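You operate a simulated robot arm through the tools that you are given. There is no shell and no other tool. Be economical: measure what you need, move in short steps, check, and stop when the job is done.

The job below is to be done with a simulated two-armed robot. You get a single attempt, and the scene is never put back.

TASK
Put the wide blue end plug on the free end of the long steel bench away on the ledge of the upright roll stand. Put the white brush in the blue oblong tub. Put one of the cream tags from the top of the samples table on the free end of the long steel bench. Take the hand roller on the top of the samples table and put it away on the top of the seam bench. Put the black rubber buffer on the top of the steel bench away on the top of the stand with the green press. Take the yellow beaker and leave it on the free end of the long steel bench. Take the steel cup and leave it on the top of the tool stand. Any order will do. Set down upright: yellow beaker, steel cup.

Only the result counts: the job must be done as asked and must still hold three seconds after the hand-in. Knocking over, shifting, dropping, spilling or breaking anything else fails it.

THE ROBOT
Two 7-joint arms with two-finger parallel grippers on one trunk, on a base that drives. Base frame: it is fixed to the floor where the robot stands at the start and does not move with it; the origin is under the middle of the robot, x ahead of it, y to its left, z up. Units: mm, degrees, N and s.
The left shoulder is at the start at [30, 119, 1010], the right one opposite. With the tool pointing down near the work surface each hand reaches from about 280 to 680 mm from the robot's upright axis, wherever it stands, measured 20 degrees to its own side. Places, roughly: black rubber buffer (5x5x5 cm) [-400, -2200, 900]; blue oblong tub (29x18x9 cm) [500, 1500, 800]; cream tag [1500, 1000, 750]; free end of the long steel bench [600, -100, 800]; hand roller (7x4x14 cm) [1400, 1100, 900]; ledge of the upright roll stand (86x15 cm) [-8240, 3980, 800]; steel cup (7x7x8 cm) [-1800, -2200, 900]; top of the seam bench [-5100, -2300, 800]; top of the stand with the green press [600, -2400, 800]; top of the tool stand [-3900, 400, 900]; white brush (6x5x9 cm) [500, -500, 800]; wide blue end plug (7x7x6 cm) [500, 0, 800]; yellow beaker (6x6x10 cm) [-1200, -2200, 900]. Payload 3.43 kg a hand.
The tool frame of a hand sits at the grasp point between the pads (the TCP): z along the fingers, y along the line on which they close. The tips reach 30 mm beyond it. The gripper opens to 94 mm. The fingers are 28 mm wide and 10 mm thick; the gripper's body (50 by 96 mm) begins 55 mm behind the TCP.
Orientation is that of the tool frame in the base frame, as a unit quaternion [x, y, z, w]. With the fingers straight down and closing along the base's y, the tool's x points along the base's -x, its y along +y and its z along -z.

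THE INTERFACE
- The arms move only by the tool servo_tool. It takes "left_increments", "right_increments" or both (then of equal length, played together; a hand with none holds still); each is one flat list of numbers, 6 for each row, row after row: the shift along the base's x, y, z in units of 300 mm (1.0 is 300 mm), then the turn, a rotation vector about the base's x, y, z in units of 60 degrees (1.0 is 60 degrees). In form: [x, y, z, ax, ay, az, x, y, z, ax, ay, az, ...]. A call has 1 to 12 rows; each row is the pose to reach, as a shift and turn from the pose commanded when the call began. "left_hand" and "right_hand" are, for a hand that has rows, the opening, from 0 (shut) to 1 (fully open), set as the call begins (left out, the last holds). A call with a number of a shift or a turn outside -1 to 1 is refused whole. Rows are played at 5 a second. More than 50 mm and 8.6 degrees between two rows, or a gripper value outside its range, and nothing of the call is played. A pose out of reach is approached as far as the arm can. The call stops where the force on the tool passes 40 N (or 10 N more than at its start, if that is more) or the arm is blocked; 0.2 s more then pass. Each finger travels about 72 mm/s and halts on what it meets, pressing with about 34 N; the grip force reading is that of the motor and also rises with nothing between the fingers. The clock runs only during rows and for 0.2 s after the last one: add rows that repeat a pose to give the fingers time. It gives the time, the measured TCP pose, the force on the tool (base axes), the opening and the grip force at its end, in the units of the frame above (readings bear some noise), with the torque about the TCP (base axes, N m) and any sound that the robot's microphone picked up.
- Cameras (640 x 400 px; columns grow to the right, rows downward): "scene" is now at [35.2, -28.1, 1708]; the picture's right is [-0.40, -0.92, 0.00], its down [-0.76, 0.33, -0.55] and it looks along [0.51, -0.22, -0.83] (base axes); focal length 278 px, centre (320, 200). "left" rides on the left gripper at [76, -14, -103] in its tool frame; the picture's right is [0.18, 0.98, 0.00], its down [-0.75, 0.14, -0.64] and it looks along [-0.63, 0.12, 0.77] (tool axes); focal length 243 px, centre (320, 200). "right" rides on the right gripper at [76, 14, -102] in its tool frame; the picture's right is [-0.18, 0.98, 0.00], its down [-0.75, -0.14, -0.64] and it looks along [-0.63, -0.12, 0.77] (tool axes); focal length 243 px, centre (320, 200). There is no depth. A picture from a camera that has moved, and an enlarged one, comes with that camera's place and axes in the base frame and with its lens.
- capture(camera): a new picture of that camera. No time passes.
- raise_lower(by): slides the trunk up (or, below 0, down) by that many mm; the arms and the scene camera ride with it, the base frame stays. It gives what a move gives, with no picture.
- roll_base(legs): drives the robot by 1 to 6 legs, each [ahead, turn to the left] in mm and degrees, along the robot's own axes; the way and the turn of a leg run together, so that a leg with both is an arc; at most 1500 mm and 180 degrees a leg. The arms and the cameras ride along, it lands a little off, and it stops where it bumps. It gives what a move gives.
- aim_head(pan, tilt): turns the head with the scene camera to pan (to the left, within 143 degrees either way) and tilt (down, from -29 to 69), counted from straight ahead of the robot. It gives what a move gives.
- close_up(camera, box): a new picture of the part [left, top, right, bottom] of that camera's present view, enlarged. No time passes.
- hand_in(): hands the job in; it is judged then, once.

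Go step by step. Nothing tells you exact positions but the pictures and the camera data: compare them with the known pose of the tool, close in by small moves and look again before you grip or let go. The budget is 207 turns and 210 pictures, counting those below and the enlarged ones. Unless the task says otherwise, let go and move clear before handing in, and close with one line.

The tools are called after ">>>" by a JSON object that holds its "name" and its "arguments". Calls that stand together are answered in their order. servo_tool: Moves the arms, as the interface text tells. Its arguments: {"type":"object","properties":{"left_increments":{"type":"array","items":{"type":"number"}},"left_hand":{"type":"number"},"right_increments":{"type":"array","items":{"type":"number"}},"right_hand":{"type":"number"}},"required":[]} The other tools are called the same way: raise_lower (by) slides the trunk up or down; roll_base (legs) drives the base; aim_head (pan, tilt) turns the head that bears the scene camera; capture (camera) takes a picture; close_up (camera, box) takes an enlarged picture of a part of a camera's view; hand_in () hands the job in.

At the start:

```text
clock: 0.0
left_tool_pos: [427.9, 27.4, 1061.8]
left_ee_rot: [-0.001, 1.0, 0.0, 0.0]
left_contact_force: [0.4, 0.2, 0.5]
left_wrist_torque: [0.01, 0.07, 0.02]
left_gripper_width: 93.7
left_gripper_force: 0.0
right_tool_pos: [327.7, -339.6, 1057.2]
right_ee_rot: [0.0, 1.0, 0.0, 0.0]
right_contact_force: [-1.0, 0.0, -0.1]
right_wrist_torque: [0.04, -0.05, 0.01]
right_gripper_width: 93.9
right_gripper_force: 0.1
trunk travel left (down, up): [-275.0, 135.0]
robot x, y, heading: [1.4, -0.6, 0.1]
head pan, tilt: [-23.3, 56.4]
```

scene: 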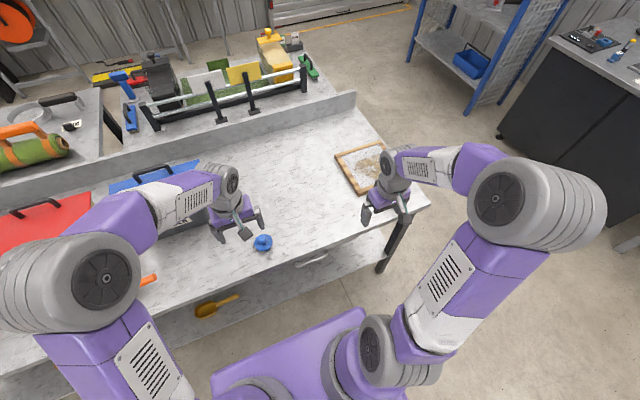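
right: 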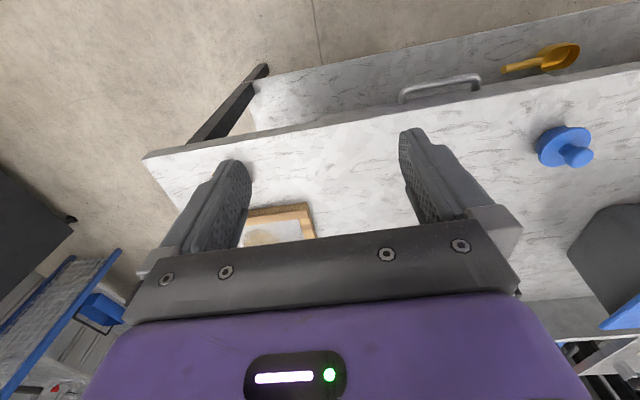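
left: 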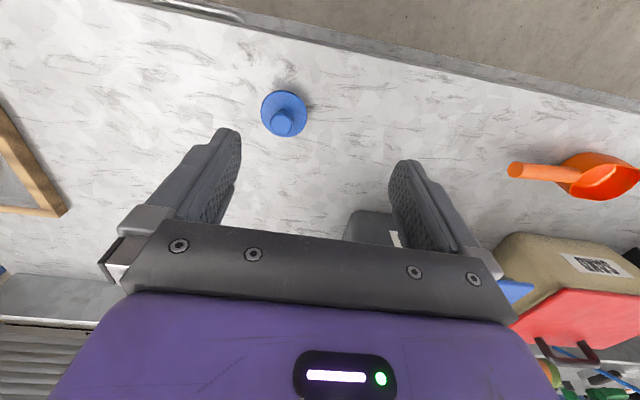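

I see the steel bench in front with the blue plug near the left hand and a wooden-framed tray by the right hand. I'll look around before moving.

>>> {"name": "aim_head", "arguments": {"pan": -40, "tilt": 50}}

>>> {"name": "capture", "arguments": {"camera": "scene"}}

>>> {"name": "aim_head", "arguments": {"pan": 60, "tilt": 35}}

>>> {"name": "capture", "arguments": {"camera": "scene"}}

>>> {"name": "aim_head", "arguments": {"pan": 140, "tilt": 20}}

>>> {"name": "capture", "arguments": {"camera": "scene"}}

>>> {"name": "aim_head", "arguments": {"pan": -120, "tilt": 20}}

>>> {"name": "capture", "arguments": {"camera": "scene"}}

```text
clock: 0.8
left_tool_pos: [427.8, 28.4, 1063.0]
left_ee_rot: [-0.001, 1.0, 0.0, -0.001]
left_contact_force: [0.2, 0.0, -1.9]
left_wrist_torque: [-0.03, 0.02, 0.01]
left_gripper_width: 94.0
left_gripper_force: 0.0
right_tool_pos: [328.4, -339.5, 1057.0]
right_ee_rot: [0.0, 1.0, 0.0, 0.0]
right_contact_force: [-0.6, -1.3, 0.2]
right_wrist_torque: [-0.01, -0.04, -0.01]
right_gripper_width: 94.0
right_gripper_force: 0.2
trunk travel left (down, up): [-275.0, 135.0]
robot x, y, heading: [-0.5, 1.4, 0.0]
head pan, tilt: [-40.0, 50.0]
```

```text
206 pictures are left
camera scene: at [29.4, -49.6, 1716.2], right [-0.64, -0.77, 0.0], down [-0.59, 0.49, -0.64], along [0.49, -0.41, -0.77], focal length 278 px, centre (320, 200)
```

scene: 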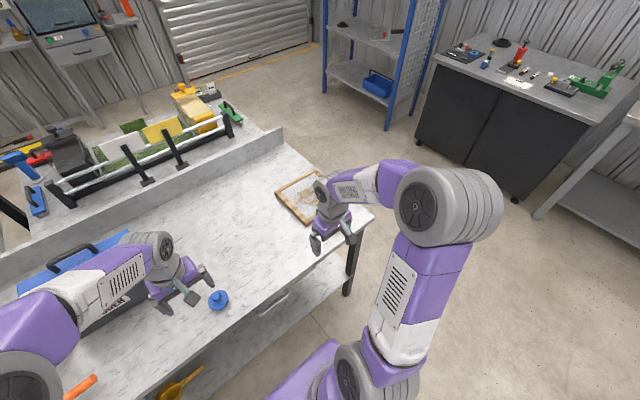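

```text
clock: 2.5
left_tool_pos: [428.4, 27.4, 1063.0]
left_ee_rot: [0.0, 1.0, -0.001, 0.0]
left_contact_force: [-0.3, 0.0, -0.7]
left_wrist_torque: [0.02, 0.02, 0.03]
left_gripper_width: 93.9
left_gripper_force: 0.0
right_tool_pos: [326.8, -338.0, 1057.2]
right_ee_rot: [0.0, 1.0, 0.0, 0.001]
right_contact_force: [-0.3, 0.5, 0.9]
right_wrist_torque: [0.0, 0.01, 0.0]
right_gripper_width: 94.3
right_gripper_force: 0.1
trunk travel left (down, up): [-275.0, 135.0]
robot x, y, heading: [2.9, 0.5, -0.0]
head pan, tilt: [60.0, 35.0]
```

```text
205 pictures are left
camera scene: at [14.4, 76.0, 1738.0], right [0.87, -0.5, 0.0], down [-0.29, -0.5, -0.82], along [0.41, 0.71, -0.57], focal length 278 px, centre (320, 200)
```

scene: 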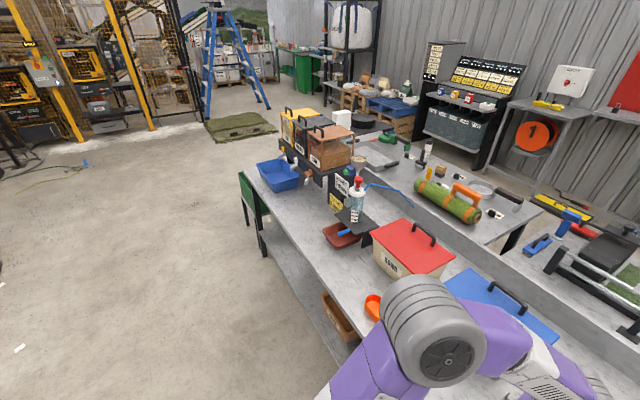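

```text
clock: 4.1
left_tool_pos: [428.7, 28.1, 1062.4]
left_ee_rot: [0.0, 1.0, 0.001, 0.0]
left_contact_force: [0.9, 0.3, -0.2]
left_wrist_torque: [0.03, 0.0, -0.03]
left_gripper_width: 94.2
left_gripper_force: 0.1
right_tool_pos: [328.1, -338.3, 1057.6]
right_ee_rot: [0.0, 1.0, 0.0, 0.0]
right_contact_force: [0.1, -0.9, 0.1]
right_wrist_torque: [0.01, 0.01, 0.03]
right_gripper_width: 94.2
right_gripper_force: 0.2
trunk travel left (down, up): [-275.0, 135.0]
robot x, y, heading: [-0.2, 0.7, -0.3]
head pan, tilt: [140.0, 20.0]
```

```text
204 pictures are left
camera scene: at [-101.0, 59.7, 1761.8], right [0.64, 0.77, 0.0], down [0.26, -0.22, -0.94], along [-0.72, 0.6, -0.34], focal length 278 px, centre (320, 200)
```

scene: 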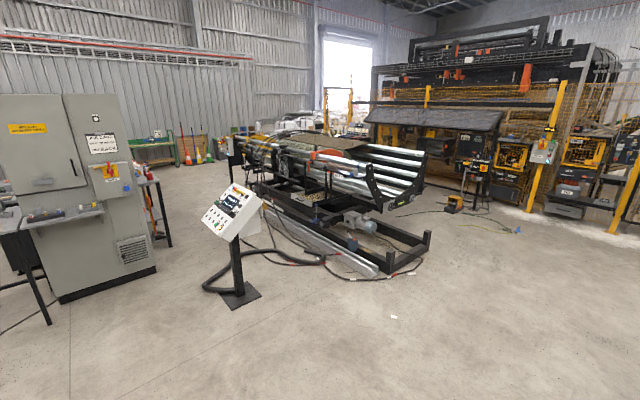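

```text
clock: 7.7
left_tool_pos: [428.3, 26.9, 1062.1]
left_ee_rot: [0.0, 1.0, 0.0, -0.001]
left_contact_force: [-0.9, 0.5, -0.1]
left_wrist_torque: [0.01, 0.01, -0.01]
left_gripper_width: 94.0
left_gripper_force: 0.0
right_tool_pos: [327.5, -339.9, 1057.3]
right_ee_rot: [-0.001, 1.0, 0.0, 0.0]
right_contact_force: [0.8, -0.1, -0.4]
right_wrist_torque: [0.0, 0.0, 0.01]
right_gripper_width: 94.2
right_gripper_force: 0.1
trunk travel left (down, up): [-275.0, 135.0]
robot x, y, heading: [-0.3, 0.8, 0.2]
head pan, tilt: [-120.0, 20.0]
```

```text
203 pictures are left
camera scene: at [-76.2, -80.9, 1761.8], right [-0.87, 0.5, 0.0], down [0.17, 0.3, -0.94], along [-0.47, -0.81, -0.34], focal length 278 px, centre (320, 200)
```

scene: 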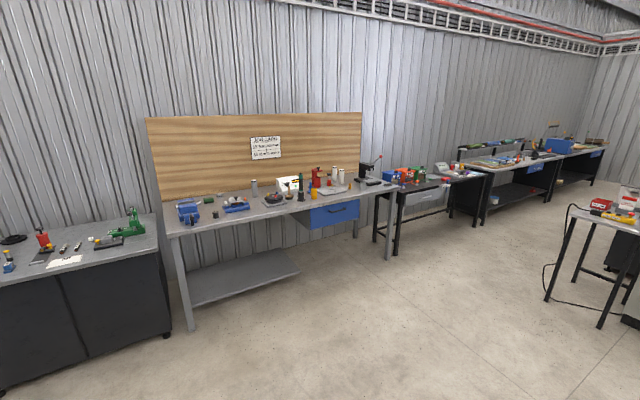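

Now I'll look more closely at the brush and the near bench, using the right hand's view and the head.

>>> {"name": "aim_head", "arguments": {"pan": -20, "tilt": 60}}

>>> {"name": "close_up", "arguments": {"camera": "scene", "box": [180, 60, 500, 260]}}

>>> {"name": "capture", "arguments": {"camera": "right"}}

>>> {"name": "aim_head", "arguments": {"pan": 35, "tilt": 35}}

>>> {"name": "capture", "arguments": {"camera": "scene"}}

```text
clock: 9.5
left_tool_pos: [429.3, 28.0, 1063.2]
left_ee_rot: [0.0, 1.0, 0.0, 0.0]
left_contact_force: [-0.5, -0.2, -0.5]
left_wrist_torque: [0.01, -0.01, 0.0]
left_gripper_width: 94.0
left_gripper_force: 0.0
right_tool_pos: [327.9, -339.5, 1056.9]
right_ee_rot: [0.0, 1.0, 0.001, 0.001]
right_contact_force: [-0.6, 0.7, -0.2]
right_wrist_torque: [-0.02, 0.0, -0.02]
right_gripper_width: 93.8
right_gripper_force: 0.0
trunk travel left (down, up): [-275.0, 135.0]
robot x, y, heading: [-2.2, 1.8, 0.0]
head pan, tilt: [-20.0, 60.0]
```

```text
2.00 times, centred on (340, 160) of scene
camera zoom: at [32.9, -23.1, 1703.7], right [-0.34, -0.94, 0.0], down [-0.81, 0.3, -0.5], along [0.47, -0.17, -0.87], focal length 557 px, centre (280, 280)
```

zoom: 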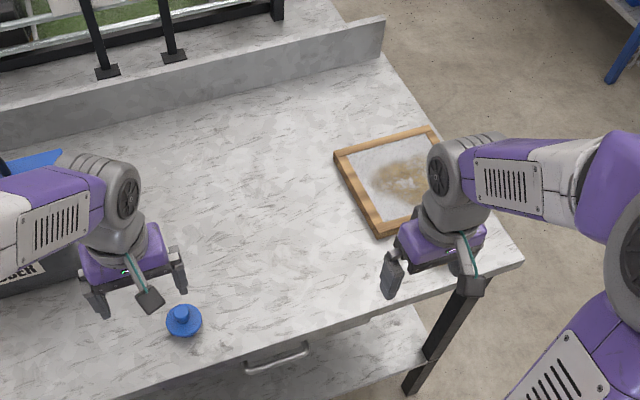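

```text
201 pictures are left
camera right: at [251.8, -323.4, 1159.1], right [0.18, 0.98, 0.0], down [0.75, -0.14, 0.64], along [0.63, -0.12, -0.77], focal length 243 px, centre (320, 200)
```

right: 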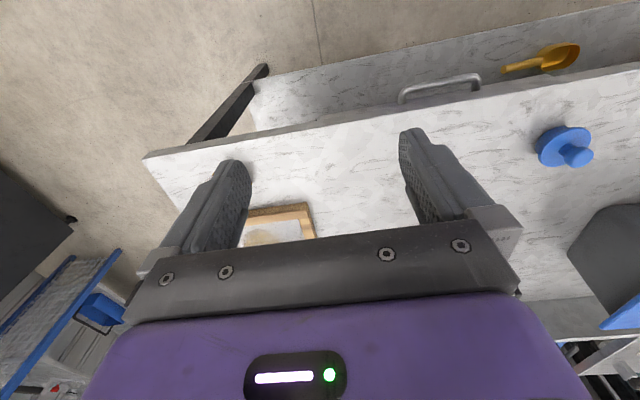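

```text
clock: 10.7
left_tool_pos: [428.9, 26.8, 1061.8]
left_ee_rot: [0.0, 1.0, 0.0, 0.0]
left_contact_force: [1.1, -0.4, -0.2]
left_wrist_torque: [0.01, -0.01, 0.0]
left_gripper_width: 94.2
left_gripper_force: 0.1
right_tool_pos: [328.5, -340.0, 1056.7]
right_ee_rot: [0.0, 1.0, 0.0, -0.001]
right_contact_force: [-0.5, -0.6, -0.3]
right_wrist_torque: [0.0, 0.0, -0.02]
right_gripper_width: 93.9
right_gripper_force: 0.2
trunk travel left (down, up): [-275.0, 135.0]
robot x, y, heading: [1.2, 3.1, -0.1]
head pan, tilt: [35.0, 35.0]
```

```text
200 pictures are left
camera scene: at [42.5, 50.2, 1737.9], right [0.57, -0.82, 0.0], down [-0.47, -0.33, -0.82], along [0.67, 0.47, -0.57], focal length 278 px, centre (320, 200)
```

scene: 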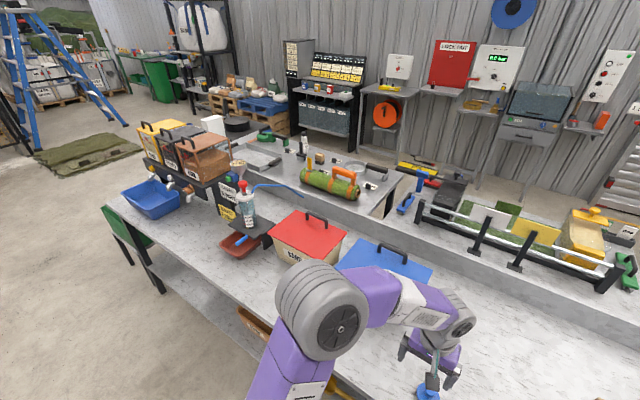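

The white brush isn't visible, so it's probably hidden behind the right gripper or standing in the framed tray. I'll move the right hand aside and look.

>>> {"name": "servo_tool", "arguments": {"right_increments": [0, 0.12, 0.05, 0, 0, 0, 0, 0.24, 0.1, 0, 0, 0, 0, 0.36, 0.1, 0, 0, 0]}}

>>> {"name": "aim_head", "arguments": {"pan": -30, "tilt": 55}}

>>> {"name": "close_up", "arguments": {"camera": "scene", "box": [180, 60, 500, 260]}}

```text
clock: 11.5
left_tool_pos: [428.6, 27.9, 1062.9]
left_ee_rot: [0.0, 1.0, 0.0, 0.0]
left_contact_force: [-0.4, 0.4, 0.0]
left_wrist_torque: [0.01, 0.02, -0.02]
left_gripper_width: 94.0
left_gripper_force: 0.2
right_tool_pos: [330.0, -231.4, 1088.1]
right_ee_rot: [-0.001, 1.0, -0.002, 0.0]
right_contact_force: [0.0, 0.3, 0.5]
right_wrist_torque: [-0.04, 0.03, -0.03]
right_gripper_width: 94.0
right_gripper_force: 0.1
trunk travel left (down, up): [-275.0, 135.0]
robot x, y, heading: [-0.6, 0.6, -0.1]
head pan, tilt: [35.0, 35.0]
```

```text
clock: 12.9
left_tool_pos: [427.8, 28.4, 1062.1]
left_ee_rot: [0.0, 1.0, 0.0, 0.001]
left_contact_force: [-0.7, 0.2, 0.0]
left_wrist_torque: [-0.01, -0.04, 0.01]
left_gripper_width: 93.9
left_gripper_force: 0.0
right_tool_pos: [330.3, -233.3, 1088.0]
right_ee_rot: [0.0, 1.0, -0.001, 0.0]
right_contact_force: [-0.3, 0.0, -0.2]
right_wrist_torque: [0.03, 0.02, 0.02]
right_gripper_width: 93.9
right_gripper_force: 0.0
trunk travel left (down, up): [-275.0, 135.0]
robot x, y, heading: [-1.5, 1.2, 0.1]
head pan, tilt: [-30.0, 55.0]
```

```text
2.00 times, centred on (340, 160) of scene
camera zoom: at [32.8, -36.2, 1709.7], right [-0.5, -0.87, 0.0], down [-0.71, 0.41, -0.57], along [0.5, -0.29, -0.82], focal length 557 px, centre (280, 280)
```

zoom: 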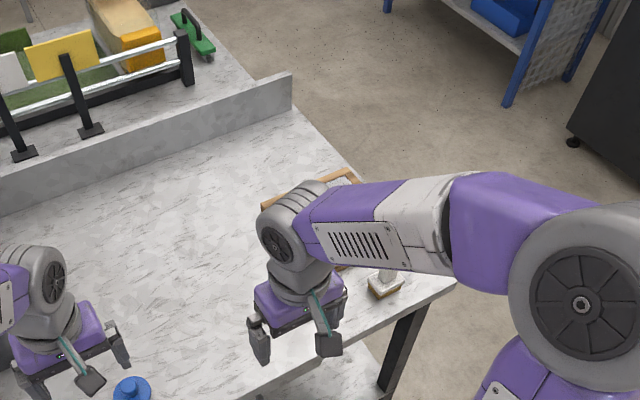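

I can see the brush's wooden foot and white body near [465, -528]. I'll move the right hand above it and look down.

>>> {"name": "servo_tool", "arguments": {"right_increments": [0.05, -0.16, 0.0, 0, 0, 0, 0.1, -0.32, 0, 0, 0, 0, 0.15, -0.48, 0, 0, 0, 0, 0.2, -0.64, 0, 0, 0, 0, 0.24, -0.8, 0, 0, 0, 0, 0.28, -0.95, 0, 0, 0, 0]}}

>>> {"name": "capture", "arguments": {"camera": "right"}}

>>> {"name": "close_up", "arguments": {"camera": "scene", "box": [260, 120, 460, 245]}}

```text
refused: row 1 steps farther than a row can; nothing moved
```

```text
198 pictures are left
camera right: at [254.0, -216.8, 1190.2], right [0.18, 0.98, 0.0], down [0.75, -0.14, 0.64], along [0.63, -0.12, -0.77], focal length 243 px, centre (320, 200)
```

right: 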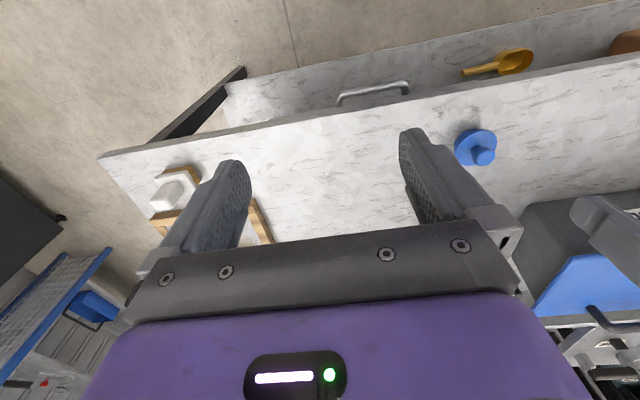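

```text
3.20 times, centred on (360, 182) of scene
camera zoom: at [32.8, -36.2, 1709.7], right [-0.5, -0.87, 0.0], down [-0.71, 0.41, -0.57], along [0.5, -0.29, -0.82], focal length 891 px, centre (192, 256)
```

zoom: 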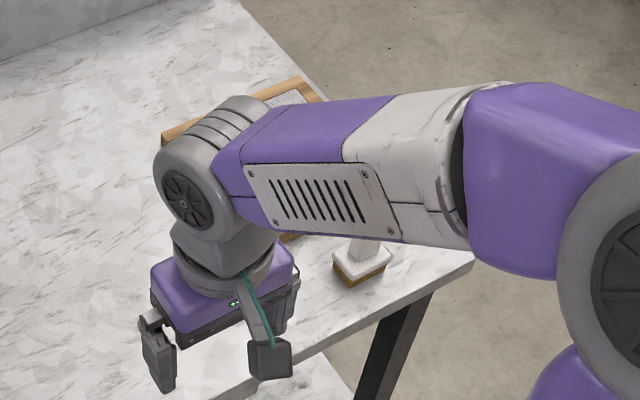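

The rows need shorter steps. I'll move again in 45 mm increments.

>>> {"name": "servo_tool", "arguments": {"right_increments": [0.03, -0.14, 0.0, 0, 0, 0, 0.06, -0.28, 0, 0, 0, 0, 0.09, -0.42, 0, 0, 0, 0, 0.12, -0.56, 0, 0, 0, 0, 0.15, -0.7, 0, 0, 0, 0, 0.18, -0.84, 0, 0, 0, 0, 0.2, -0.97, 0, 0, 0, 0, 0.2, -0.97, 0, 0, 0, 0]}}

>>> {"name": "capture", "arguments": {"camera": "right"}}

>>> {"name": "capture", "arguments": {"camera": "left"}}

```text
clock: 14.7
left_tool_pos: [429.1, 29.4, 1062.0]
left_ee_rot: [0.0, 1.0, 0.0, 0.001]
left_contact_force: [-0.2, -0.5, 1.1]
left_wrist_torque: [0.01, 0.02, -0.04]
left_gripper_width: 94.1
left_gripper_force: 0.0
right_tool_pos: [389.1, -524.2, 1087.0]
right_ee_rot: [0.0, 1.0, 0.001, 0.0]
right_contact_force: [0.9, 0.6, 0.6]
right_wrist_torque: [0.01, -0.03, 0.0]
right_gripper_width: 94.3
right_gripper_force: 0.0
trunk travel left (down, up): [-275.0, 135.0]
robot x, y, heading: [0.7, -0.5, -0.3]
head pan, tilt: [-30.0, 55.0]
```

```text
196 pictures are left
camera right: at [311.6, -507.1, 1189.1], right [0.18, 0.98, 0.0], down [0.75, -0.14, 0.64], along [0.63, -0.12, -0.77], focal length 243 px, centre (320, 200)
```

right: 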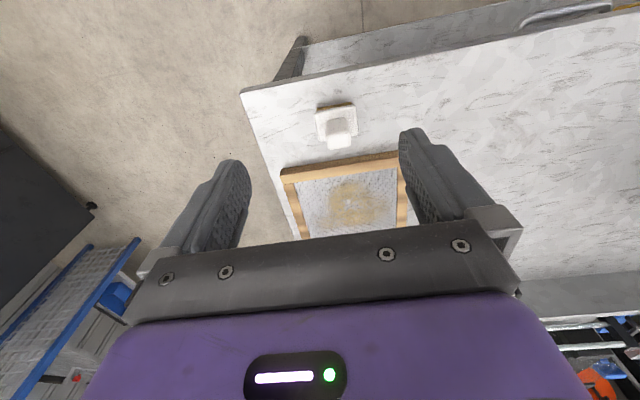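

```text
195 pictures are left
camera left: at [351.9, 13.9, 1165.7], right [-0.18, 0.98, 0.0], down [0.75, 0.14, 0.64], along [0.63, 0.12, -0.77], focal length 243 px, centre (320, 200)
```

left: 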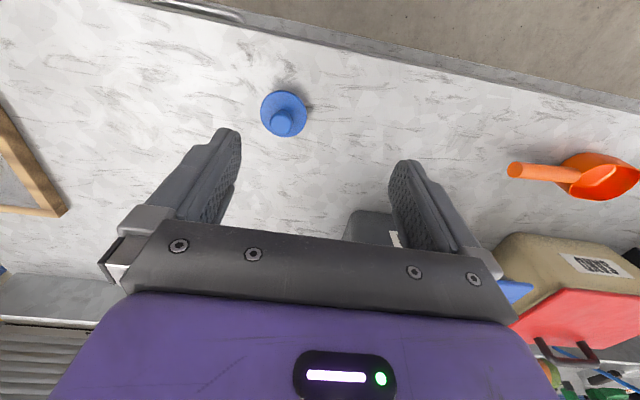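

Brush at about [443, -510], handle up. I'll zoom in to measure the handle.

>>> {"name": "close_up", "arguments": {"camera": "right", "box": [290, 80, 390, 160]}}

>>> {"name": "aim_head", "arguments": {"pan": -45, "tilt": 60}}

>>> {"name": "capture", "arguments": {"camera": "scene"}}

```text
5.00 times, centred on (340, 120) of right
camera zoom: at [311.6, -507.1, 1189.1], right [0.18, 0.98, 0.0], down [0.75, -0.14, 0.64], along [0.63, -0.12, -0.77], focal length 1213 px, centre (220, 600)
```

zoom: 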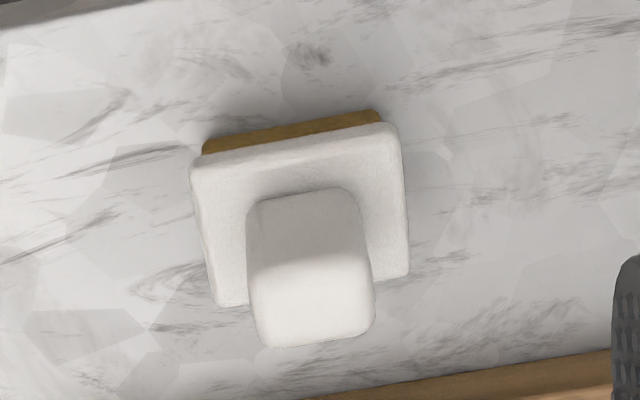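

```text
clock: 15.4
left_tool_pos: [428.5, 27.9, 1063.0]
left_ee_rot: [0.0, 1.0, 0.001, 0.0]
left_contact_force: [0.2, 0.4, 0.2]
left_wrist_torque: [0.02, 0.01, 0.02]
left_gripper_width: 94.2
left_gripper_force: 0.1
right_tool_pos: [388.8, -524.1, 1087.4]
right_ee_rot: [0.001, 1.0, 0.0, 0.0]
right_contact_force: [-0.4, 0.3, -0.2]
right_wrist_torque: [-0.01, 0.03, 0.0]
right_gripper_width: 94.2
right_gripper_force: 0.0
trunk travel left (down, up): [-275.0, 135.0]
robot x, y, heading: [-1.4, 0.2, -0.1]
head pan, tilt: [-45.0, 60.0]
```

```text
193 pictures are left
camera scene: at [17.5, -47.3, 1703.7], right [-0.71, -0.71, 0.0], down [-0.61, 0.61, -0.5], along [0.35, -0.35, -0.87], focal length 278 px, centre (320, 200)
```

scene: 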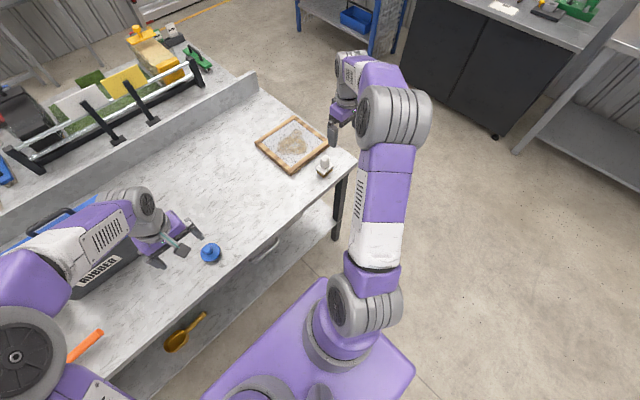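

Handle top estimated at [460, -510, ~880]. I'll descend to z≈945 above it and check.

>>> {"name": "servo_tool", "arguments": {"right_increments": [0.08, 0.015, -0.1, 0, 0, 0, 0.16, 0.03, -0.2, 0, 0, 0, 0.235, 0.045, -0.33, 0, 0, 0, 0.235, 0.045, -0.47, 0, 0, 0, 0.235, 0.045, -0.47, 0, 0, 0]}}

>>> {"name": "capture", "arguments": {"camera": "right"}}

>>> {"name": "close_up", "arguments": {"camera": "scene", "box": [260, 100, 420, 200]}}

```text
clock: 16.6
left_tool_pos: [429.1, 28.0, 1062.1]
left_ee_rot: [0.0, 1.0, 0.0, 0.0]
left_contact_force: [1.2, 0.4, 0.2]
left_wrist_torque: [0.04, 0.01, 0.0]
left_gripper_width: 93.8
left_gripper_force: 0.0
right_tool_pos: [461.0, -511.3, 942.9]
right_ee_rot: [-0.001, 1.0, 0.0, 0.0]
right_contact_force: [-0.1, 0.0, 0.2]
right_wrist_torque: [0.02, -0.01, 0.01]
right_gripper_width: 93.9
right_gripper_force: 0.0
trunk travel left (down, up): [-275.0, 135.0]
robot x, y, heading: [-0.4, 0.7, -0.0]
head pan, tilt: [-45.0, 60.0]
```

```text
192 pictures are left
camera right: at [383.5, -495.3, 1045.1], right [0.18, 0.98, 0.0], down [0.75, -0.14, 0.64], along [0.63, -0.12, -0.77], focal length 243 px, centre (320, 200)
```

right: 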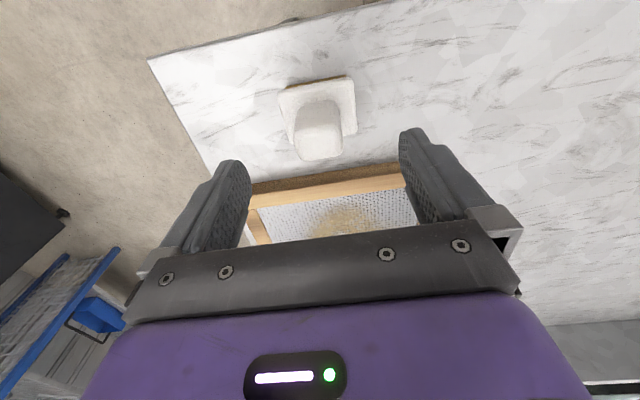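

```text
4.00 times, centred on (340, 150) of scene
camera zoom: at [17.3, -46.9, 1703.7], right [-0.71, -0.71, 0.0], down [-0.61, 0.61, -0.5], along [0.35, -0.35, -0.87], focal length 1114 px, centre (240, 400)
```

zoom: 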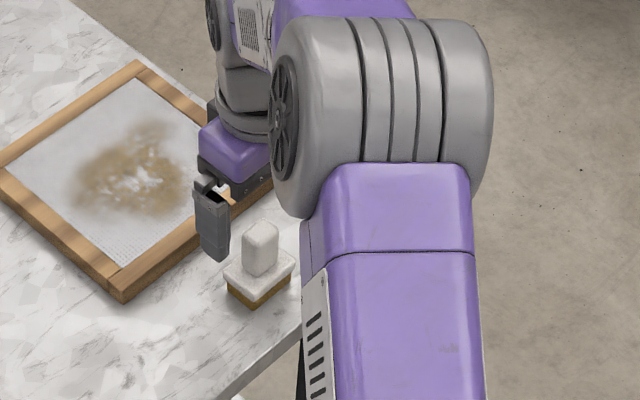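

Triangulation puts the handle top at [458, -510, 889]. I'll descend to z≈880 and grip.

>>> {"name": "servo_tool", "arguments": {"right_increments": [-0.008, 0.004, -0.1, 0, 0, 0, -0.008, 0.004, -0.21, 0, 0, 0, -0.008, 0.004, -0.21, 0, 0, 0]}}

>>> {"name": "capture", "arguments": {"camera": "right"}}

```text
clock: 17.4
left_tool_pos: [428.6, 28.1, 1062.2]
left_ee_rot: [0.0, 1.0, 0.0, 0.0]
left_contact_force: [0.3, -0.7, -0.4]
left_wrist_torque: [0.0, 0.0, 0.02]
left_gripper_width: 93.8
left_gripper_force: 0.1
right_tool_pos: [455.5, -507.8, 881.6]
right_ee_rot: [0.0, 1.0, 0.0, 0.0]
right_contact_force: [0.3, 0.1, 0.1]
right_wrist_torque: [-0.02, -0.05, -0.04]
right_gripper_width: 94.0
right_gripper_force: 0.1
trunk travel left (down, up): [-275.0, 135.0]
robot x, y, heading: [-1.0, -0.5, 0.0]
head pan, tilt: [-45.0, 60.0]
```

```text
190 pictures are left
camera right: at [379.4, -492.9, 984.3], right [0.18, 0.98, 0.0], down [0.75, -0.14, 0.64], along [0.63, -0.12, -0.77], focal length 243 px, centre (320, 200)
```

right: 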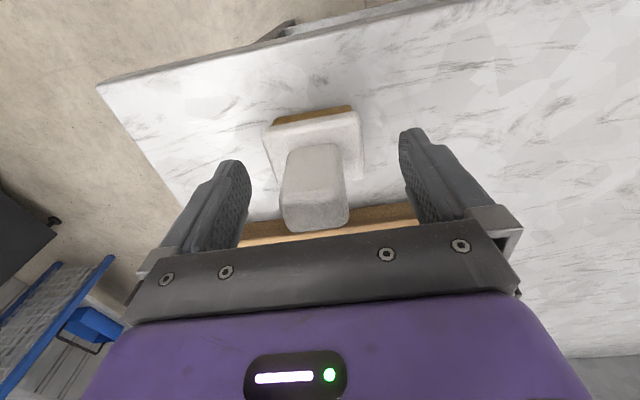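

The handle is between the fingers. Gripping.

>>> {"name": "servo_tool", "arguments": {"right_increments": [0, 0, 0, 0, 0, 0, 0, 0, 0, 0, 0, 0, 0, 0, 0, 0, 0, 0, 0, 0, 0, 0, 0, 0, 0, 0, 0, 0, 0, 0], "right_hand": 0}}

>>> {"name": "servo_tool", "arguments": {"right_increments": [0, 0, 0.1, 0, 0, 0, 0, 0, 0.25, 0, 0, 0, 0, 0, 0.4, 0, 0, 0, 0, 0, 0.55, 0, 0, 0, 0, 0, 0.7, 0, 0, 0]}}

>>> {"name": "capture", "arguments": {"camera": "right"}}

```text
clock: 18.6
left_tool_pos: [428.7, 27.1, 1061.5]
left_ee_rot: [0.0, 1.0, 0.0, 0.0]
left_contact_force: [-0.5, 0.0, 0.4]
left_wrist_torque: [-0.01, -0.03, -0.02]
left_gripper_width: 94.1
left_gripper_force: 0.0
right_tool_pos: [457.2, -509.4, 882.4]
right_ee_rot: [-0.001, 1.0, 0.0, 0.0]
right_contact_force: [-0.2, 0.1, 0.6]
right_wrist_torque: [-0.03, -0.02, 0.03]
right_gripper_width: 59.1
right_gripper_force: 34.1
trunk travel left (down, up): [-275.0, 135.0]
robot x, y, heading: [5.2, 0.2, -0.2]
head pan, tilt: [-45.0, 60.0]
```

```text
clock: 19.8
left_tool_pos: [427.7, 27.5, 1061.7]
left_ee_rot: [0.0, 1.0, 0.001, 0.0]
left_contact_force: [-0.1, 0.9, 0.1]
left_wrist_torque: [-0.02, 0.02, 0.01]
left_gripper_width: 93.8
left_gripper_force: 0.1
right_tool_pos: [452.3, -506.5, 1096.6]
right_ee_rot: [0.001, 1.0, 0.0, 0.0]
right_contact_force: [0.0, 0.2, -0.1]
right_wrist_torque: [-0.01, -0.01, -0.01]
right_gripper_width: 59.2
right_gripper_force: 34.0
trunk travel left (down, up): [-275.0, 135.0]
robot x, y, heading: [1.3, 0.3, -0.2]
head pan, tilt: [-45.0, 60.0]
```

```text
189 pictures are left
camera right: at [376.9, -491.7, 1198.4], right [0.18, 0.98, 0.0], down [0.75, -0.14, 0.64], along [0.63, -0.12, -0.77], focal length 243 px, centre (320, 200)
```

right: 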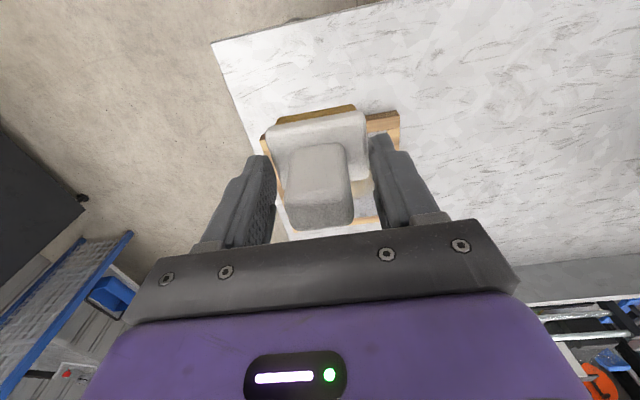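

The brush is held, gripped at its base with the tips. I'll back off, drive left along the bench and face the tub, with my right side to it.

>>> {"name": "roll_base", "arguments": {"legs": [[-400, 0], [0, 90], [1500, 0], [150, 0], [0, -90]]}}

>>> {"name": "aim_head", "arguments": {"pan": -15, "tilt": 45}}

>>> {"name": "capture", "arguments": {"camera": "scene"}}

```text
clock: 38.1
left_tool_pos: [-10.4, 1690.4, 1062.4]
left_ee_rot: [0.0, 1.0, 0.0, 0.001]
left_contact_force: [0.3, 0.5, -0.3]
left_wrist_torque: [0.04, -0.03, -0.01]
left_gripper_width: 94.0
left_gripper_force: 0.0
right_tool_pos: [15.5, 1155.3, 1096.2]
right_ee_rot: [0.0, 1.0, 0.0, -0.001]
right_contact_force: [0.8, -0.3, 0.4]
right_wrist_torque: [0.01, 0.03, -0.02]
right_gripper_width: 59.2
right_gripper_force: 34.3
trunk travel left (down, up): [-275.0, 135.0]
robot x, y, heading: [-438.6, 1662.0, 0.1]
head pan, tilt: [-45.0, 60.0]
```

```text
clock: 39.1
left_tool_pos: [-10.8, 1690.7, 1062.8]
left_ee_rot: [0.0, 1.0, 0.0, 0.0]
left_contact_force: [-0.3, -0.6, -0.3]
left_wrist_torque: [0.02, -0.01, 0.0]
left_gripper_width: 93.7
left_gripper_force: 0.1
right_tool_pos: [15.0, 1154.7, 1096.3]
right_ee_rot: [0.0, 1.0, 0.001, 0.0]
right_contact_force: [0.0, 1.0, -1.1]
right_wrist_torque: [-0.01, 0.0, 0.01]
right_gripper_width: 59.2
right_gripper_force: 33.7
trunk travel left (down, up): [-275.0, 135.0]
robot x, y, heading: [-438.1, 1662.1, 0.3]
head pan, tilt: [-15.0, 45.0]
```

```text
188 pictures are left
camera scene: at [-389.7, 1641.0, 1723.1], right [-0.26, -0.97, 0.0], down [-0.68, 0.18, -0.71], along [0.68, -0.18, -0.71], focal length 278 px, centre (320, 200)
```

scene: 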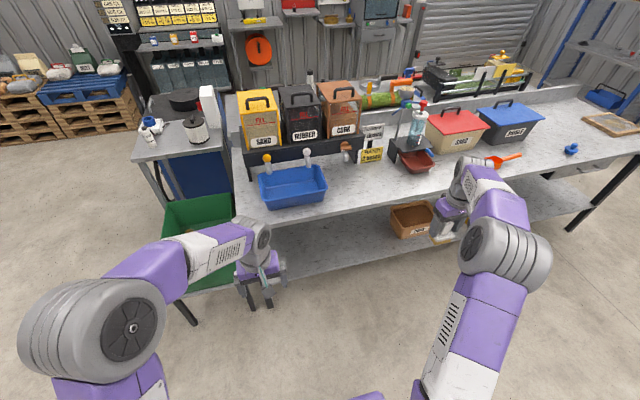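

The tub is near [570, 1515], in front of the dispensers. I'll drive forward 430 mm.

>>> {"name": "roll_base", "arguments": {"legs": [[430, 0]]}}

>>> {"name": "aim_head", "arguments": {"pan": -15, "tilt": 55}}

>>> {"name": "capture", "arguments": {"camera": "scene"}}

>>> {"name": "capture", "arguments": {"camera": "left"}}

```text
clock: 41.7
left_tool_pos: [413.1, 1690.9, 1062.0]
left_ee_rot: [-0.002, 1.0, 0.001, 0.001]
left_contact_force: [-0.3, -0.4, 1.2]
left_wrist_torque: [0.0, 0.0, 0.03]
left_gripper_width: 93.8
left_gripper_force: 0.1
right_tool_pos: [437.9, 1156.9, 1094.8]
right_ee_rot: [-0.001, 1.0, 0.001, 0.0]
right_contact_force: [-0.9, -0.2, -1.7]
right_wrist_torque: [-0.04, 0.02, -0.03]
right_gripper_width: 59.2
right_gripper_force: 34.1
trunk travel left (down, up): [-275.0, 135.0]
robot x, y, heading: [-14.6, 1664.2, -0.0]
head pan, tilt: [-15.0, 45.0]
```

```text
clock: 42.4
left_tool_pos: [412.6, 1691.9, 1062.5]
left_ee_rot: [-0.001, 1.0, 0.0, 0.0]
left_contact_force: [-0.1, -1.2, -0.3]
left_wrist_torque: [-0.02, -0.01, 0.02]
left_gripper_width: 93.9
left_gripper_force: 0.1
right_tool_pos: [437.4, 1155.3, 1095.7]
right_ee_rot: [0.0, 1.0, 0.0, 0.0]
right_contact_force: [0.2, -0.3, -0.8]
right_wrist_torque: [0.01, 0.02, 0.01]
right_gripper_width: 58.9
right_gripper_force: 34.6
trunk travel left (down, up): [-275.0, 135.0]
robot x, y, heading: [-19.1, 1664.1, -0.1]
head pan, tilt: [-15.0, 55.0]
```

```text
187 pictures are left
camera scene: at [23.2, 1644.2, 1709.8], right [-0.26, -0.97, 0.0], down [-0.79, 0.21, -0.57], along [0.55, -0.15, -0.82], focal length 278 px, centre (320, 200)
```

scene: 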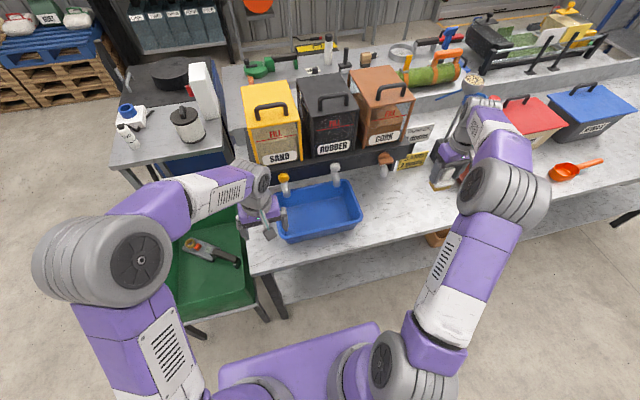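

```text
186 pictures are left
camera left: at [335.3, 1676.9, 1165.7], right [-0.19, 0.98, 0.0], down [0.75, 0.14, 0.64], along [0.63, 0.12, -0.77], focal length 243 px, centre (320, 200)
```

left: 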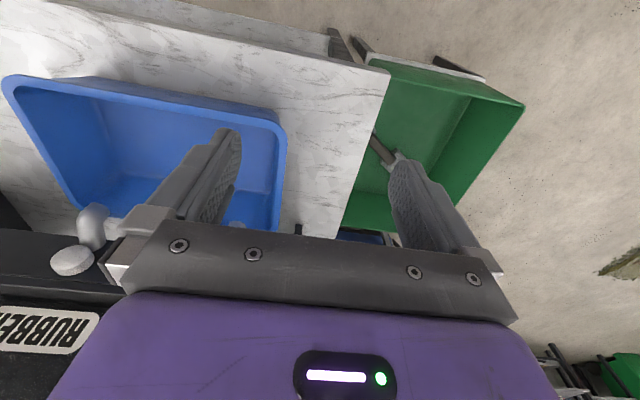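

Tub interior centre at about [532, 1490]. I'll move the right hand with the brush over it, sliding the left hand out of the way.

>>> {"name": "servo_tool", "arguments": {"right_increments": [0.03, 0.14, 0, 0, 0, 0, 0.06, 0.28, 0, 0, 0, 0, 0.09, 0.42, 0, 0, 0, 0, 0.12, 0.56, 0, 0, 0, 0, 0.15, 0.7, 0, 0, 0, 0, 0.2, 0.84, 0, 0, 0, 0, 0.25, 0.97, 0, 0, 0, 0, 0.3, 0.97, 0, 0, 0, 0], "left_increments": [0, 0.1, 0.05, 0, 0, 0, 0, 0.2, 0.1, 0, 0, 0, 0, 0.3, 0.1, 0, 0, 0, 0, 0.4, 0.1, 0, 0, 0, 0, 0.5, 0.1, 0, 0, 0, 0, 0.5, 0.1, 0, 0, 0, 0, 0.5, 0.1, 0, 0, 0, 0, 0.5, 0.1, 0, 0, 0]}}

>>> {"name": "servo_tool", "arguments": {"right_increments": [0, 0.12, 0, 0, 0, 0, 0, 0.15, -0.1, 0, 0, 0, 0, 0.15, -0.25, 0, 0, 0, 0, 0.15, -0.38, 0, 0, 0, 0, 0.15, -0.38, 0, 0, 0]}}

>>> {"name": "capture", "arguments": {"camera": "right"}}

>>> {"name": "capture", "arguments": {"camera": "scene"}}

```text
clock: 44.2
left_tool_pos: [411.2, 1840.4, 1093.2]
left_ee_rot: [-0.001, 1.0, 0.001, -0.001]
left_contact_force: [1.2, -0.3, -0.3]
left_wrist_torque: [0.01, 0.01, -0.04]
left_gripper_width: 93.9
left_gripper_force: 0.1
right_tool_pos: [529.0, 1448.8, 1097.3]
right_ee_rot: [0.001, 1.0, 0.0, 0.0]
right_contact_force: [0.0, 0.4, -1.2]
right_wrist_torque: [0.02, 0.0, 0.0]
right_gripper_width: 58.9
right_gripper_force: 34.3
trunk travel left (down, up): [-275.0, 135.0]
robot x, y, heading: [-15.7, 1664.0, 0.1]
head pan, tilt: [-15.0, 55.0]
```

```text
clock: 45.4
left_tool_pos: [410.3, 1841.4, 1094.9]
left_ee_rot: [-0.001, 1.0, 0.0, 0.0]
left_contact_force: [-0.1, 0.0, -0.4]
left_wrist_torque: [0.0, 0.01, -0.03]
left_gripper_width: 94.0
left_gripper_force: 0.1
right_tool_pos: [528.4, 1493.8, 980.8]
right_ee_rot: [0.0, 1.0, 0.0, 0.0]
right_contact_force: [-0.2, -0.5, -0.9]
right_wrist_torque: [0.03, -0.01, -0.02]
right_gripper_width: 59.1
right_gripper_force: 33.6
trunk travel left (down, up): [-275.0, 135.0]
robot x, y, heading: [-13.9, 1663.3, -0.0]
head pan, tilt: [-15.0, 55.0]
```

```text
185 pictures are left
camera right: at [451.4, 1508.9, 1083.2], right [0.18, 0.98, 0.0], down [0.75, -0.14, 0.64], along [0.63, -0.12, -0.77], focal length 243 px, centre (320, 200)
```

right: 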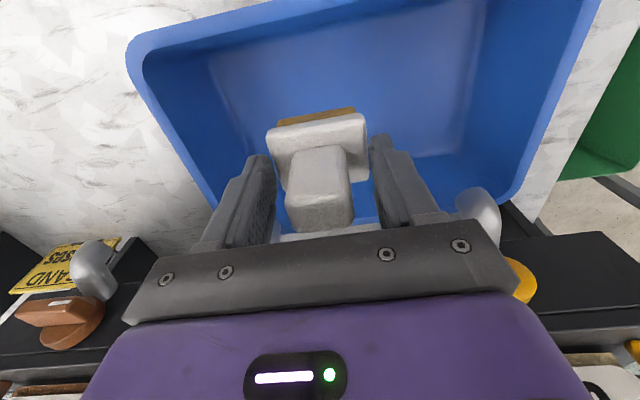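

```text
184 pictures are left
camera scene: at [23.0, 1644.4, 1709.8], right [-0.26, -0.97, 0.0], down [-0.79, 0.21, -0.57], along [0.55, -0.15, -0.82], focal length 278 px, centre (320, 200)
```

scene: 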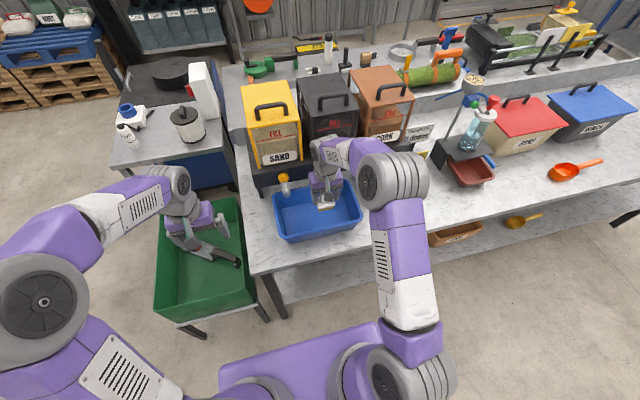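

The dispenser spouts are close behind the gripper, so I'll shift the brush toward the front of the tub before descending.

>>> {"name": "servo_tool", "arguments": {"right_increments": [-0.1, 0.0, 0, 0, 0, 0, -0.1, 0.0, -0.08, 0, 0, 0, -0.1, 0.0, -0.16, 0, 0, 0, -0.1, 0.0, -0.24, 0, 0, 0, -0.1, 0, -0.24, 0, 0, 0]}}

>>> {"name": "capture", "arguments": {"camera": "right"}}

```text
clock: 46.6
left_tool_pos: [410.9, 1841.5, 1094.8]
left_ee_rot: [-0.001, 1.0, 0.0, 0.0]
left_contact_force: [-0.1, 0.2, 0.3]
left_wrist_torque: [-0.01, 0.0, -0.06]
left_gripper_width: 94.0
left_gripper_force: 0.1
right_tool_pos: [498.8, 1492.4, 910.1]
right_ee_rot: [-0.001, 1.0, 0.0, 0.001]
right_contact_force: [-1.2, -0.4, -0.9]
right_wrist_torque: [0.02, 0.04, -0.01]
right_gripper_width: 59.0
right_gripper_force: 34.5
trunk travel left (down, up): [-275.0, 135.0]
robot x, y, heading: [-18.3, 1666.7, 0.3]
head pan, tilt: [-15.0, 55.0]
```

```text
183 pictures are left
camera right: at [423.2, 1508.5, 1011.8], right [0.18, 0.98, 0.0], down [0.75, -0.14, 0.64], along [0.63, -0.12, -0.77], focal length 243 px, centre (320, 200)
```

right: 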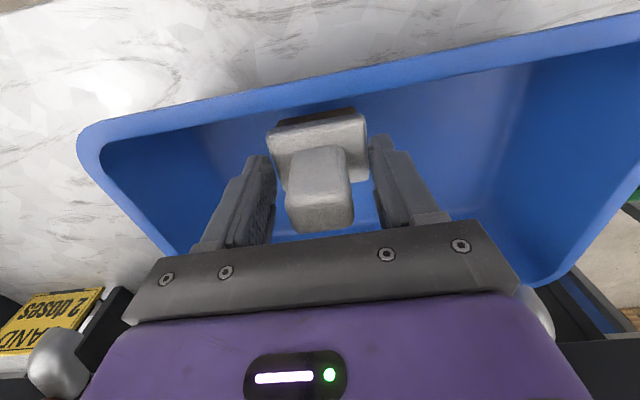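

The brush is inside the tub now. I'll nudge it a little away from the front and left walls and lower until contact.

>>> {"name": "servo_tool", "arguments": {"right_increments": [0.04, 0.08, -0.01, 0, 0, 0, 0.04, 0.08, -0.04, 0, 0, 0, 0.04, 0.08, -0.07, 0, 0, 0, 0.04, 0.08, -0.07, 0, 0, 0]}}

>>> {"name": "capture", "arguments": {"camera": "right"}}

```text
clock: 47.6
left_tool_pos: [410.6, 1840.5, 1093.9]
left_ee_rot: [-0.001, 1.0, 0.0, -0.001]
left_contact_force: [0.3, 0.2, -0.1]
left_wrist_torque: [-0.02, -0.01, 0.02]
left_gripper_width: 93.9
left_gripper_force: 0.1
right_tool_pos: [509.2, 1516.0, 888.3]
right_ee_rot: [-0.002, 1.0, 0.0, 0.0]
right_contact_force: [-0.1, 0.9, -0.4]
right_wrist_torque: [0.0, 0.01, 0.04]
right_gripper_width: 59.1
right_gripper_force: 33.9
trunk travel left (down, up): [-275.0, 135.0]
robot x, y, heading: [-17.2, 1663.4, 0.1]
head pan, tilt: [-15.0, 55.0]
```

```text
182 pictures are left
camera right: at [433.7, 1532.0, 991.2], right [0.18, 0.98, 0.0], down [0.75, -0.14, 0.64], along [0.63, -0.12, -0.77], focal length 243 px, centre (320, 200)
```

right: 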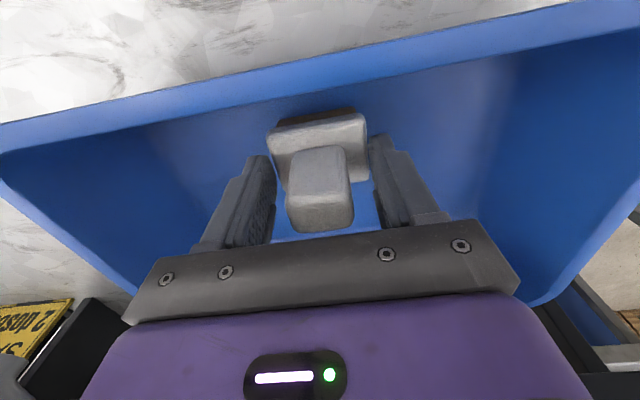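

Still no contact. I'll lower gently in small steps until the force rises.

>>> {"name": "servo_tool", "arguments": {"right_increments": [0, 0, -0.01, 0, 0, 0, 0, 0, -0.02, 0, 0, 0, 0, 0, -0.03, 0, 0, 0, 0, 0, -0.04, 0, 0, 0, 0, 0, -0.05, 0, 0, 0, 0, 0, -0.05, 0, 0, 0]}}

```text
clock: 49.0
left_tool_pos: [410.0, 1841.2, 1094.6]
left_ee_rot: [-0.001, 1.0, 0.0, 0.001]
left_contact_force: [0.5, 0.3, 0.0]
left_wrist_torque: [-0.03, 0.01, 0.01]
left_gripper_width: 94.4
left_gripper_force: 0.0
right_tool_pos: [510.0, 1516.5, 875.4]
right_ee_rot: [-0.001, 1.0, 0.0, 0.001]
right_contact_force: [1.8, 1.2, 18.2]
right_wrist_torque: [-0.01, -0.25, 0.04]
right_gripper_width: 59.6
right_gripper_force: 34.0
trunk travel left (down, up): [-275.0, 135.0]
robot x, y, heading: [-19.1, 1663.6, 0.2]
head pan, tilt: [-15.0, 55.0]
```

Contact made. Releasing and lifting.

>>> {"name": "servo_tool", "arguments": {"right_increments": [0, 0, 0, 0, 0, 0, 0, 0, 0, 0, 0, 0, 0, 0, 0, 0, 0, 0], "right_hand": 0.95}}

>>> {"name": "servo_tool", "arguments": {"right_increments": [0, 0, 0.08, 0, 0, 0, 0, 0, 0.2, 0, 0, 0, -0.05, 0, 0.33, 0, 0, 0, -0.15, 0, 0.45, 0, 0, 0, -0.25, 0, 0.58, 0, 0, 0, -0.3, 0, 0.7, 0, 0, 0]}}

>>> {"name": "capture", "arguments": {"camera": "right"}}

```text
clock: 49.8
left_tool_pos: [411.1, 1840.8, 1094.2]
left_ee_rot: [-0.001, 1.0, 0.001, 0.0]
left_contact_force: [0.7, -0.8, -0.4]
left_wrist_torque: [-0.02, -0.02, 0.04]
left_gripper_width: 93.8
left_gripper_force: 0.2
right_tool_pos: [511.4, 1516.4, 874.6]
right_ee_rot: [-0.001, 1.0, 0.001, -0.001]
right_contact_force: [-0.8, 0.6, -0.3]
right_wrist_torque: [-0.02, 0.0, 0.05]
right_gripper_width: 89.4
right_gripper_force: 0.0
trunk travel left (down, up): [-275.0, 135.0]
robot x, y, heading: [-14.1, 1665.0, 0.2]
head pan, tilt: [-15.0, 55.0]
```

```text
clock: 51.2
left_tool_pos: [409.6, 1840.6, 1095.1]
left_ee_rot: [-0.002, 1.0, 0.0, 0.0]
left_contact_force: [-0.2, 0.7, 0.0]
left_wrist_torque: [0.02, 0.0, 0.01]
left_gripper_width: 94.0
left_gripper_force: 0.1
right_tool_pos: [418.3, 1514.7, 1081.5]
right_ee_rot: [-0.001, 1.0, 0.0, 0.0]
right_contact_force: [-0.4, -1.0, -0.3]
right_wrist_torque: [-0.02, 0.03, 0.01]
right_gripper_width: 89.5
right_gripper_force: 0.1
trunk travel left (down, up): [-275.0, 135.0]
robot x, y, heading: [-19.5, 1663.4, 0.2]
head pan, tilt: [-15.0, 55.0]
```

```text
181 pictures are left
camera right: at [340.3, 1530.3, 1184.0], right [0.18, 0.98, 0.0], down [0.75, -0.14, 0.64], along [0.63, -0.12, -0.77], focal length 243 px, centre (320, 200)
```

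right: 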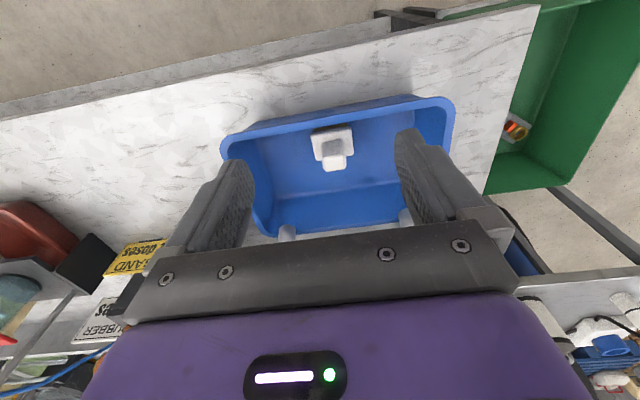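

The brush is in the tub. Next I'll survey the samples table behind the bench to find an approach.

>>> {"name": "aim_head", "arguments": {"pan": -15, "tilt": 25}}

>>> {"name": "capture", "arguments": {"camera": "scene"}}

>>> {"name": "aim_head", "arguments": {"pan": 35, "tilt": 35}}

>>> {"name": "capture", "arguments": {"camera": "scene"}}

```text
clock: 52.1
left_tool_pos: [410.8, 1841.2, 1094.1]
left_ee_rot: [-0.002, 1.0, 0.001, 0.0]
left_contact_force: [-0.2, -0.5, -0.8]
left_wrist_torque: [0.0, 0.01, -0.02]
left_gripper_width: 93.8
left_gripper_force: 0.1
right_tool_pos: [416.7, 1514.5, 1080.0]
right_ee_rot: [-0.001, 1.0, 0.0, -0.001]
right_contact_force: [0.1, 0.7, 0.0]
right_wrist_torque: [0.01, 0.0, -0.02]
right_gripper_width: 89.4
right_gripper_force: 0.1
trunk travel left (down, up): [-275.0, 135.0]
robot x, y, heading: [-16.5, 1662.5, 0.2]
head pan, tilt: [-15.0, 25.0]
```

```text
180 pictures are left
camera scene: at [42.6, 1639.1, 1753.7], right [-0.26, -0.97, 0.0], down [-0.41, 0.11, -0.91], along [0.88, -0.23, -0.42], focal length 278 px, centre (320, 200)
```

scene: 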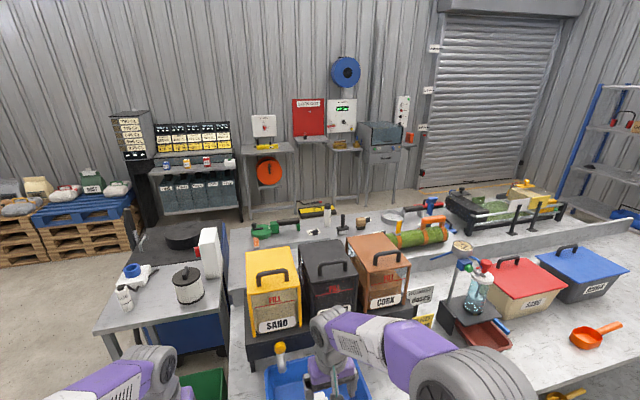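

```text
clock: 53.3
left_tool_pos: [410.9, 1840.2, 1095.1]
left_ee_rot: [-0.001, 1.0, 0.0, 0.0]
left_contact_force: [0.5, -0.5, 0.0]
left_wrist_torque: [-0.02, 0.0, 0.01]
left_gripper_width: 93.9
left_gripper_force: 0.0
right_tool_pos: [418.3, 1513.9, 1082.1]
right_ee_rot: [-0.001, 1.0, 0.0, 0.0]
right_contact_force: [0.3, 0.4, 0.2]
right_wrist_torque: [-0.03, 0.02, 0.03]
right_gripper_width: 89.2
right_gripper_force: 0.1
trunk travel left (down, up): [-275.0, 135.0]
robot x, y, heading: [-18.6, 1665.5, -0.0]
head pan, tilt: [35.0, 35.0]
```

```text
179 pictures are left
camera scene: at [25.7, 1713.4, 1738.0], right [0.57, -0.82, 0.0], down [-0.47, -0.33, -0.82], along [0.67, 0.47, -0.57], focal length 278 px, centre (320, 200)
```

scene: 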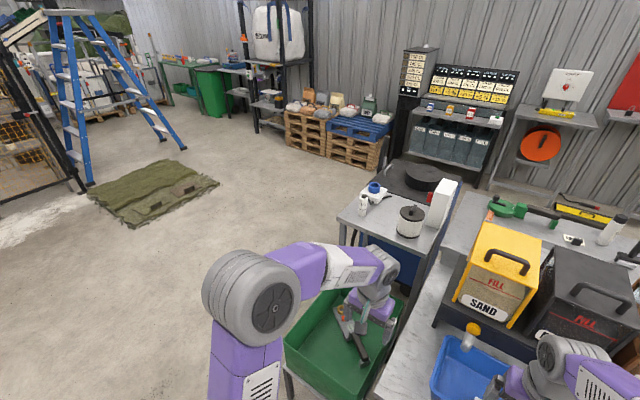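

The samples table backs onto an aisle along the far wall, which I judge to be about x 1850 to 3000. I'll drive around the left end, past the grey cabinet, and look again partway.

>>> {"name": "roll_base", "arguments": {"legs": [[-450, 0], [0, 90], [1300, 0], [0, -90], [1400, 0], [1300, 0]]}}

>>> {"name": "aim_head", "arguments": {"pan": -60, "tilt": 35}}

>>> {"name": "capture", "arguments": {"camera": "scene"}}

```text
clock: 82.7
left_tool_pos: [2639.4, 3090.2, 1093.9]
left_ee_rot: [0.013, 1.0, 0.0, 0.0]
left_contact_force: [-0.1, 0.3, 0.6]
left_wrist_torque: [-0.05, 0.0, 0.0]
left_gripper_width: 94.1
left_gripper_force: 0.1
right_tool_pos: [2638.3, 2765.4, 1082.5]
right_ee_rot: [0.013, 1.0, 0.0, 0.0]
right_contact_force: [0.2, 0.1, 1.1]
right_wrist_torque: [0.03, 0.01, 0.01]
right_gripper_width: 89.2
right_gripper_force: 0.1
trunk travel left (down, up): [-275.0, 135.0]
robot x, y, heading: [2207.8, 2924.1, -1.8]
head pan, tilt: [35.0, 35.0]
```

```text
clock: 84.4
left_tool_pos: [2640.3, 3091.2, 1094.9]
left_ee_rot: [0.013, 1.0, 0.0, 0.001]
left_contact_force: [-0.4, -0.7, 0.1]
left_wrist_torque: [0.01, 0.03, 0.01]
left_gripper_width: 94.0
left_gripper_force: 0.0
right_tool_pos: [2638.1, 2764.1, 1081.2]
right_ee_rot: [0.014, 1.0, 0.0, 0.0]
right_contact_force: [0.1, 0.0, -0.4]
right_wrist_torque: [-0.03, -0.03, -0.03]
right_gripper_width: 89.2
right_gripper_force: 0.0
trunk travel left (down, up): [-275.0, 135.0]
robot x, y, heading: [2209.8, 2923.5, -1.5]
head pan, tilt: [-60.0, 35.0]
```

```text
178 pictures are left
camera scene: at [2220.1, 2848.0, 1738.0], right [-0.88, -0.48, 0.0], down [-0.27, 0.5, -0.82], along [0.39, -0.72, -0.57], focal length 278 px, centre (320, 200)
```

scene: 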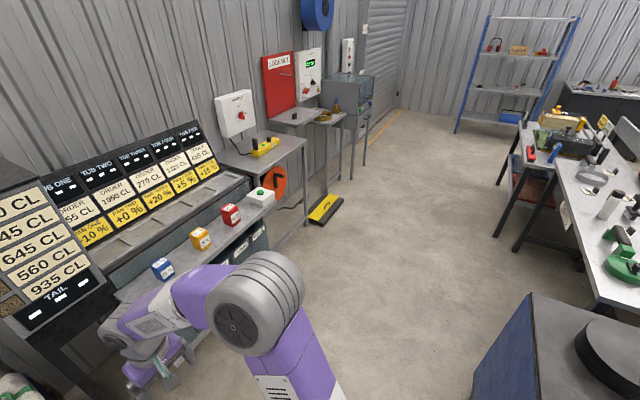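

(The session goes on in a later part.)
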